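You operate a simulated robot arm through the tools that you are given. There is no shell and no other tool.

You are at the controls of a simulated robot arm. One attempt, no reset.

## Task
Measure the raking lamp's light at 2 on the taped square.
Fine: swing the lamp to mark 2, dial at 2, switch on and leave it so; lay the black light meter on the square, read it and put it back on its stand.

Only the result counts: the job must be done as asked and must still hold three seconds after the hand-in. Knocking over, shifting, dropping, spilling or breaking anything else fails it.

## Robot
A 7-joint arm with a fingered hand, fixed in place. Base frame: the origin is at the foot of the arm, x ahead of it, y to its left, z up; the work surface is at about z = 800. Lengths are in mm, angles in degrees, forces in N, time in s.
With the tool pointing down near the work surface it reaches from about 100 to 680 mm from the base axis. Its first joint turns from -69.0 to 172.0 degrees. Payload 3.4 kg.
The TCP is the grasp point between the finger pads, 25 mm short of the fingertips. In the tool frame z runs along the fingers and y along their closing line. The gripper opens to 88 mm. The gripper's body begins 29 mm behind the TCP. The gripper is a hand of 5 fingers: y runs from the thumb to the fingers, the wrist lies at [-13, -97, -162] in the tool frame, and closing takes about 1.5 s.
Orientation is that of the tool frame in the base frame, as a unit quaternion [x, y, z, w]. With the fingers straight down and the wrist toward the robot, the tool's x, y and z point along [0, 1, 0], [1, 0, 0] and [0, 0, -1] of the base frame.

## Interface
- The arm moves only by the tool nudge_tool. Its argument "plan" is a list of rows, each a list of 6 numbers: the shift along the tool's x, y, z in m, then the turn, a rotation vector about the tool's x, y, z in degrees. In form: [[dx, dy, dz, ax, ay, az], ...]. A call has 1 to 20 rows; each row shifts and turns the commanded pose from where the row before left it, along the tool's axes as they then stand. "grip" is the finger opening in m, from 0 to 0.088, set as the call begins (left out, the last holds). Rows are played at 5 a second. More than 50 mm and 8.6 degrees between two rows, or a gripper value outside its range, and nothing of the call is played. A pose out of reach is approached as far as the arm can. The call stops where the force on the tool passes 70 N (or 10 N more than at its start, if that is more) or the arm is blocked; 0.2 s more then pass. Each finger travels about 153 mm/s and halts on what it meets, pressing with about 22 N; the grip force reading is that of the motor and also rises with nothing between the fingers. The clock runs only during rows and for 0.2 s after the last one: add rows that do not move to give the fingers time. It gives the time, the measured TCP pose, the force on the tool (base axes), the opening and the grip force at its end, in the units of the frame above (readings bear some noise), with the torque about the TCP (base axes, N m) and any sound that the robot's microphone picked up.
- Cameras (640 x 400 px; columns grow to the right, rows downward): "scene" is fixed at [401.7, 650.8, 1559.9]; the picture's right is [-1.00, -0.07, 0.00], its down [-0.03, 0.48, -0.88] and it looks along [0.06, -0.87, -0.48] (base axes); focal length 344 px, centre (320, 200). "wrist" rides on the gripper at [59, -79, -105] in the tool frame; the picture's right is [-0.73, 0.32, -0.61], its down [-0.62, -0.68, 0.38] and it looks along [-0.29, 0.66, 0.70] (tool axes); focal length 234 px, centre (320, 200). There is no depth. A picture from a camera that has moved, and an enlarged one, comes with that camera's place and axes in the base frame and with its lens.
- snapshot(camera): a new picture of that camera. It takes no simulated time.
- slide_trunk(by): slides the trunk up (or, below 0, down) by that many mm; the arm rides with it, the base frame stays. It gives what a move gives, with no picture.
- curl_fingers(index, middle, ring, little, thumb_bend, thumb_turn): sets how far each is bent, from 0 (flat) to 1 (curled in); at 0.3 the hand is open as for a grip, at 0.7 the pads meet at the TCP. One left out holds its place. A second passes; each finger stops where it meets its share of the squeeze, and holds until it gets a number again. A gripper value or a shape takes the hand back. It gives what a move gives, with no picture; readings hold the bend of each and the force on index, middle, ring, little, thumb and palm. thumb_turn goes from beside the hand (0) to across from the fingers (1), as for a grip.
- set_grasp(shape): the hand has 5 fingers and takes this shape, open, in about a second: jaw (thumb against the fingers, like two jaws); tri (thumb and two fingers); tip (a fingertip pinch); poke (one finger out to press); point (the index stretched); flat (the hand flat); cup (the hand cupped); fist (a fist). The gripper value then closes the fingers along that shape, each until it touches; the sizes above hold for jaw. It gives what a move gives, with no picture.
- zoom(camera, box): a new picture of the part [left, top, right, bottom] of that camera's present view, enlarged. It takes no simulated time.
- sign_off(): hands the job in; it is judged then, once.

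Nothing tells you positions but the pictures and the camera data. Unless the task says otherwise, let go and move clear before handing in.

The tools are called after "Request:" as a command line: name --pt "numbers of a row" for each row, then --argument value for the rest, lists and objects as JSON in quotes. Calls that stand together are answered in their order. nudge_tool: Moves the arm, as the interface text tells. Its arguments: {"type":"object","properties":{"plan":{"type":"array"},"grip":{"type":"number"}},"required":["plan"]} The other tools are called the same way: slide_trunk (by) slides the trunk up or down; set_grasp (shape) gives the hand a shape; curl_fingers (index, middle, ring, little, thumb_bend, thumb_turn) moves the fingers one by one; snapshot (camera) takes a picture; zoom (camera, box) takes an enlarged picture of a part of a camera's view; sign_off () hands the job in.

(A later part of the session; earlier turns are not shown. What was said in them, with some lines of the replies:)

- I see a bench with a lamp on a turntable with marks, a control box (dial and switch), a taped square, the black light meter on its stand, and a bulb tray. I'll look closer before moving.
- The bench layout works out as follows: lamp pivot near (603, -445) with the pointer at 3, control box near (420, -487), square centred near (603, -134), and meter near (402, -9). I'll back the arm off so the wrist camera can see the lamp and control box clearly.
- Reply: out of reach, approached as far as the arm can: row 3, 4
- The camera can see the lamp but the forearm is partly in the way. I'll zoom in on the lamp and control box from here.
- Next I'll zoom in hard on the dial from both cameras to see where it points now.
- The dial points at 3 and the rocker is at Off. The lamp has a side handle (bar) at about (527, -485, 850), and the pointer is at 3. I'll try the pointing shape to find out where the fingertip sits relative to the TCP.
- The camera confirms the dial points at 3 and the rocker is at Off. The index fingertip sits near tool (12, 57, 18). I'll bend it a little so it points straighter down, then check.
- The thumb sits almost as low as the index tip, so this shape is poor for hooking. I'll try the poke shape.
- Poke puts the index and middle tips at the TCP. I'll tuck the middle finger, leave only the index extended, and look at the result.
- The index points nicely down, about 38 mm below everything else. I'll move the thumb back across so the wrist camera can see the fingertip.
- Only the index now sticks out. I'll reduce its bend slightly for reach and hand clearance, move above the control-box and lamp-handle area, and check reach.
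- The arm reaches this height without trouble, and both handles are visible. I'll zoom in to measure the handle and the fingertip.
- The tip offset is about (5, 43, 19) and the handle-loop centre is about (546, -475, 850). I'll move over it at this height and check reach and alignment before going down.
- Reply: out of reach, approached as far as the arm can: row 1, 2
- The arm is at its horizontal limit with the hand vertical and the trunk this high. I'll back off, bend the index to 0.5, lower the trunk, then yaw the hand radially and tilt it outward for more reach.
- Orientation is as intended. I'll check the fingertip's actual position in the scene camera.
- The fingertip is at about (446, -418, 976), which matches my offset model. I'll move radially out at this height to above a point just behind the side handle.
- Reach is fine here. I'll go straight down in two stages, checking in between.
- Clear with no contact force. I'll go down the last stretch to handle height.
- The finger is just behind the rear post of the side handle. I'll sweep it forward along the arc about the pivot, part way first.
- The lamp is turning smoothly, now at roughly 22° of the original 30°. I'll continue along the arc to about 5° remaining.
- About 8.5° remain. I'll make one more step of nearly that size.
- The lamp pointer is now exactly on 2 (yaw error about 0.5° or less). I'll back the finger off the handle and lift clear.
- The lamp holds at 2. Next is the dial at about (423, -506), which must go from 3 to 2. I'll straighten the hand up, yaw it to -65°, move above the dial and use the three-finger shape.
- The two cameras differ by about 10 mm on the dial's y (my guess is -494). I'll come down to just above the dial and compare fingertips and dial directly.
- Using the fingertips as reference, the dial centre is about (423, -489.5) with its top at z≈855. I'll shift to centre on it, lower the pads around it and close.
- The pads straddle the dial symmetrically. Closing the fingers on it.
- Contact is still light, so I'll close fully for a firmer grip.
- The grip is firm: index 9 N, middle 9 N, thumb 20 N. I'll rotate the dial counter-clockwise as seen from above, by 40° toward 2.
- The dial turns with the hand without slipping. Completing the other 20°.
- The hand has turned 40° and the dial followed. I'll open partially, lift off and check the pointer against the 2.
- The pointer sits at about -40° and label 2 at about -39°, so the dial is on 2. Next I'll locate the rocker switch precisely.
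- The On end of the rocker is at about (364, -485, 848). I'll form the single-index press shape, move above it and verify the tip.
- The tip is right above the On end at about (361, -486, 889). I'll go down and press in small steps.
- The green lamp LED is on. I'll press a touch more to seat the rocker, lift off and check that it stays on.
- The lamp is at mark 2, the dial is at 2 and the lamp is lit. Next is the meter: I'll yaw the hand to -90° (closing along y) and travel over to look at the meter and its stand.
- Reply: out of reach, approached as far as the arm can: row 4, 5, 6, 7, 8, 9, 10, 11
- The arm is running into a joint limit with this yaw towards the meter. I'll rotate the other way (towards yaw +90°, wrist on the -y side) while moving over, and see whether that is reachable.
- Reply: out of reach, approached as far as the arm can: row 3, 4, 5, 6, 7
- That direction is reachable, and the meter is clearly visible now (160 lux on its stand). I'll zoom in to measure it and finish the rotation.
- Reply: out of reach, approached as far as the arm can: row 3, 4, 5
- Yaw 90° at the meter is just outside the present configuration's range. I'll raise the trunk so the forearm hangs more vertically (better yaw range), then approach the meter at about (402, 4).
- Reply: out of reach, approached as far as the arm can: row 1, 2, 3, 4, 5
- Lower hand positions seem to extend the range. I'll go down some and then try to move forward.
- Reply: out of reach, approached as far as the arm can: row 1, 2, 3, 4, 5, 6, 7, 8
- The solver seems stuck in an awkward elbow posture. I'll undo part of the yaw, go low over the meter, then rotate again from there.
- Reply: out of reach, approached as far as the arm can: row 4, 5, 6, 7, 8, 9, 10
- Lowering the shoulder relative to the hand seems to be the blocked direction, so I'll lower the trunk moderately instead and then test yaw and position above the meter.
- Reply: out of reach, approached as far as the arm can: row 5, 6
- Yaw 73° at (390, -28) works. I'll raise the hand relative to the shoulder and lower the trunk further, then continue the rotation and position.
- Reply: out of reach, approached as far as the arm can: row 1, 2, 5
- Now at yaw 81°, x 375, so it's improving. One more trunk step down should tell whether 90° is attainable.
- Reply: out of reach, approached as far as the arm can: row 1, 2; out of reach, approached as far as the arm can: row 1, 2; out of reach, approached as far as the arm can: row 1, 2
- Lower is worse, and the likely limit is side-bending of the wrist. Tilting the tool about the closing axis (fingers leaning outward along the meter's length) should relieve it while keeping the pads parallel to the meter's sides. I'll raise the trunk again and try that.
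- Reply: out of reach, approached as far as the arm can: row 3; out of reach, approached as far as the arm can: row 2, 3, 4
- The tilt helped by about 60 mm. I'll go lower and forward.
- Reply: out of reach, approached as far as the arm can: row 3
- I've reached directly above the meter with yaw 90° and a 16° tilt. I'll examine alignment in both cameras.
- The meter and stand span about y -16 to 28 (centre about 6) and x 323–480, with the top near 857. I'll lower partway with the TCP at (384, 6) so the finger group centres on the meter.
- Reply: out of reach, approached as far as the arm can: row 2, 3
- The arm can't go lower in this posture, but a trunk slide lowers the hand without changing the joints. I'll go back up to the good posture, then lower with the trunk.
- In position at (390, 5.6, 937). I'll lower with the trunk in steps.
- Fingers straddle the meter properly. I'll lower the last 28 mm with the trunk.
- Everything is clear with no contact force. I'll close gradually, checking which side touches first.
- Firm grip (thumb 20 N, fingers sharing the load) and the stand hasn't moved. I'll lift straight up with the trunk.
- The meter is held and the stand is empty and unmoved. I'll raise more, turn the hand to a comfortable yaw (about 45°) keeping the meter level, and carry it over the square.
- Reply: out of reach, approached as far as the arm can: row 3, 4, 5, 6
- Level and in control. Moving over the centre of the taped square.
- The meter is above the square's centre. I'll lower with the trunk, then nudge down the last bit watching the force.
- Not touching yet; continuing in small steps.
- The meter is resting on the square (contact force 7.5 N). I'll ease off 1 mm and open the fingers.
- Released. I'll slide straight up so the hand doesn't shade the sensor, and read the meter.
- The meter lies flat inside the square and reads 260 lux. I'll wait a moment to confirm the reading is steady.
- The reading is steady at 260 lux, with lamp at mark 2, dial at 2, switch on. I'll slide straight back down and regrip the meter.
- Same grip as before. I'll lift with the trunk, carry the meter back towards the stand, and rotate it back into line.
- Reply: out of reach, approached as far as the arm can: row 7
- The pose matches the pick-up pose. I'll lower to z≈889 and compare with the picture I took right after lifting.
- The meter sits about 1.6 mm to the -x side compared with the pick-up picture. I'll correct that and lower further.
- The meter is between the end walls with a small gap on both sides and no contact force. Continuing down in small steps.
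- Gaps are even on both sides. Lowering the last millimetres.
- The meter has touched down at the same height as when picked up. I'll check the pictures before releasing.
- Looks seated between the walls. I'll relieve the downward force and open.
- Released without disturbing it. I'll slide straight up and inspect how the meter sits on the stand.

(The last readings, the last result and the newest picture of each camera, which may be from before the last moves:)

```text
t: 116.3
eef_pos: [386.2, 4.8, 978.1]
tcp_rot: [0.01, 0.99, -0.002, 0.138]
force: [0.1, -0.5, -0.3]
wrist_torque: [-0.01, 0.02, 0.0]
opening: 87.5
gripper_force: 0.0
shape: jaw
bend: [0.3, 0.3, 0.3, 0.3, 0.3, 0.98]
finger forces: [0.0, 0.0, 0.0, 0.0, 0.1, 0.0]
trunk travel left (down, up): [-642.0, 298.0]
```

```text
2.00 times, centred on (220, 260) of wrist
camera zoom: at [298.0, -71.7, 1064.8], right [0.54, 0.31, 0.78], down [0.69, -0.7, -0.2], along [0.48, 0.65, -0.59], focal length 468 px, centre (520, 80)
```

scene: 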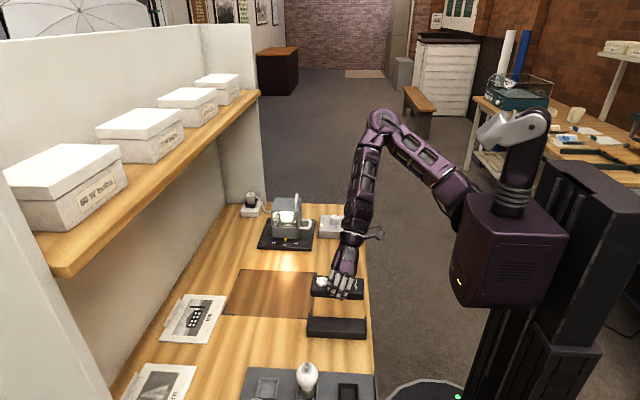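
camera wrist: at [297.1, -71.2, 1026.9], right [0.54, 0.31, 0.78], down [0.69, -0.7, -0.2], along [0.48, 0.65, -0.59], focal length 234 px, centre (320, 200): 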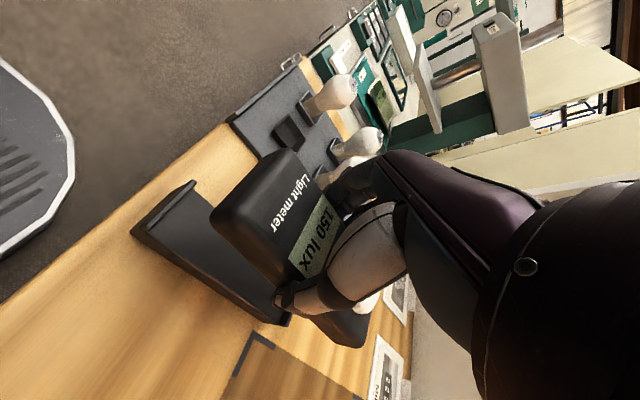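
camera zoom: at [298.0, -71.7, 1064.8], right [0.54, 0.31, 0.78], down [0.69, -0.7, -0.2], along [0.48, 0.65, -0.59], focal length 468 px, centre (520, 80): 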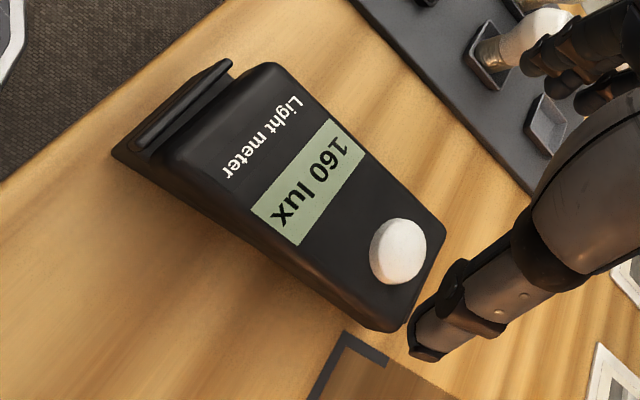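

The meter is back on its stand, flat and within the end walls (turned about 2.5°, reading 160 lux again). I'll move the hand further clear and do a final check of everything.

Request:
slide_trunk --by 120

Request:
snapshot --camera "scene"

Request:
zoom --camera "scene" --box '[240, 185, 380, 265]'

Request:
zoom --camera "scene" --box '[220, 260, 390, 400]'

```text
t: 117.8
eef_pos: [384.2, 5.2, 1099.5]
tcp_rot: [0.01, 0.99, -0.002, 0.138]
force: [0.6, -0.5, -0.3]
wrist_torque: [0.04, 0.02, -0.03]
opening: 87.7
gripper_force: 0.1
shape: jaw
bend: [0.3, 0.3, 0.3, 0.3, 0.3, 0.98]
finger forces: [0.0, 0.0, 0.1, 0.0, 0.1, 0.0]
trunk travel left (down, up): [-762.0, 178.0]
```

```text
taken
```

scene: 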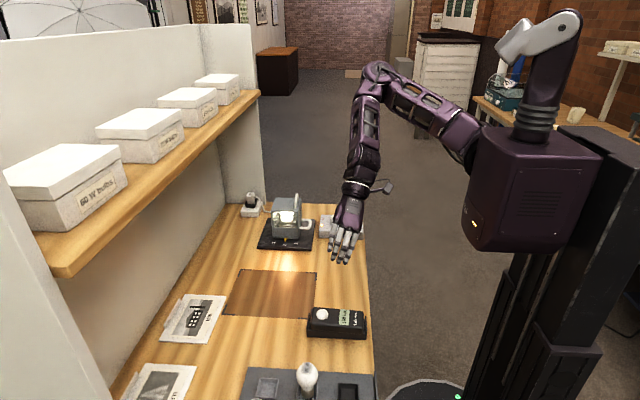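

```text
4.57 times, centred on (310, 225) of scene
camera zoom: at [401.7, 650.8, 1559.9], right [-1.0, -0.07, 0.0], down [-0.03, 0.48, -0.88], along [0.06, -0.87, -0.48], focal length 1572 px, centre (366, 86)
```

zoom: 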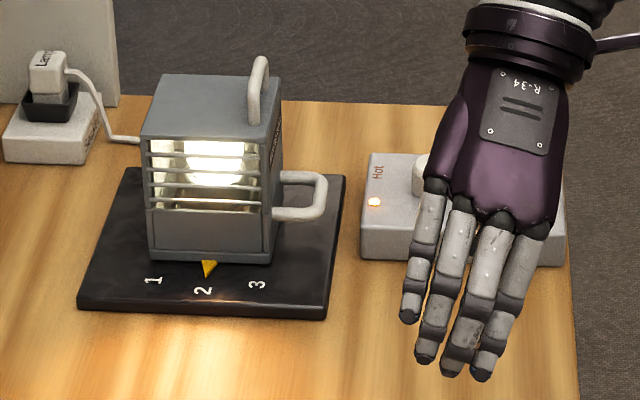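

```text
2.86 times, centred on (305, 330) of scene
camera zoom: at [401.7, 650.8, 1559.9], right [-1.0, -0.07, 0.0], down [-0.03, 0.48, -0.88], along [0.06, -0.87, -0.48], focal length 983 px, centre (363, -171)
```

zoom: 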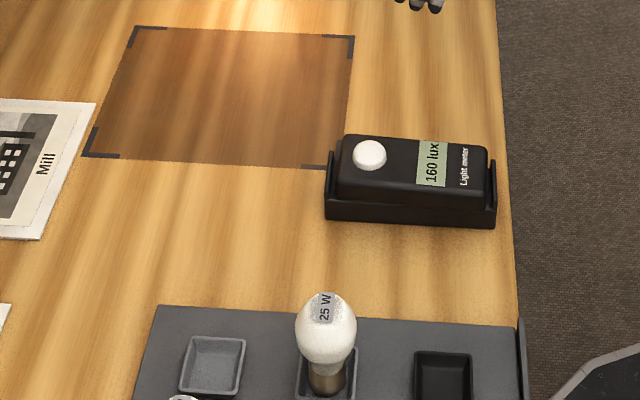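

The lamp is lit at mark 2, the dial is at 2, the switch is on, the meter is back on its stand and the hand is clear. On the square the meter read **260 lux**. Handing in.

Request:
sign_off

```text
The job is handed in.
```

The measurement is done and handed in: with the raking lamp at mark 2 and the dial at 2, the meter on the taped square read **260 lux**. The reading was still 260 after a two-second wait with the hand lifted clear.

- **Lamp:** its pointer is on mark 2. It is switched on and left on, and the Hot light has since come on.
- **Dial:** it was at 3 at the start and now points to 2.
- **Meter:** it is back on its stand, flat between the end walls and turned about 2.5° from how it first lay.
- **Surroundings:** in the final pictures nothing else looked knocked over or moved.
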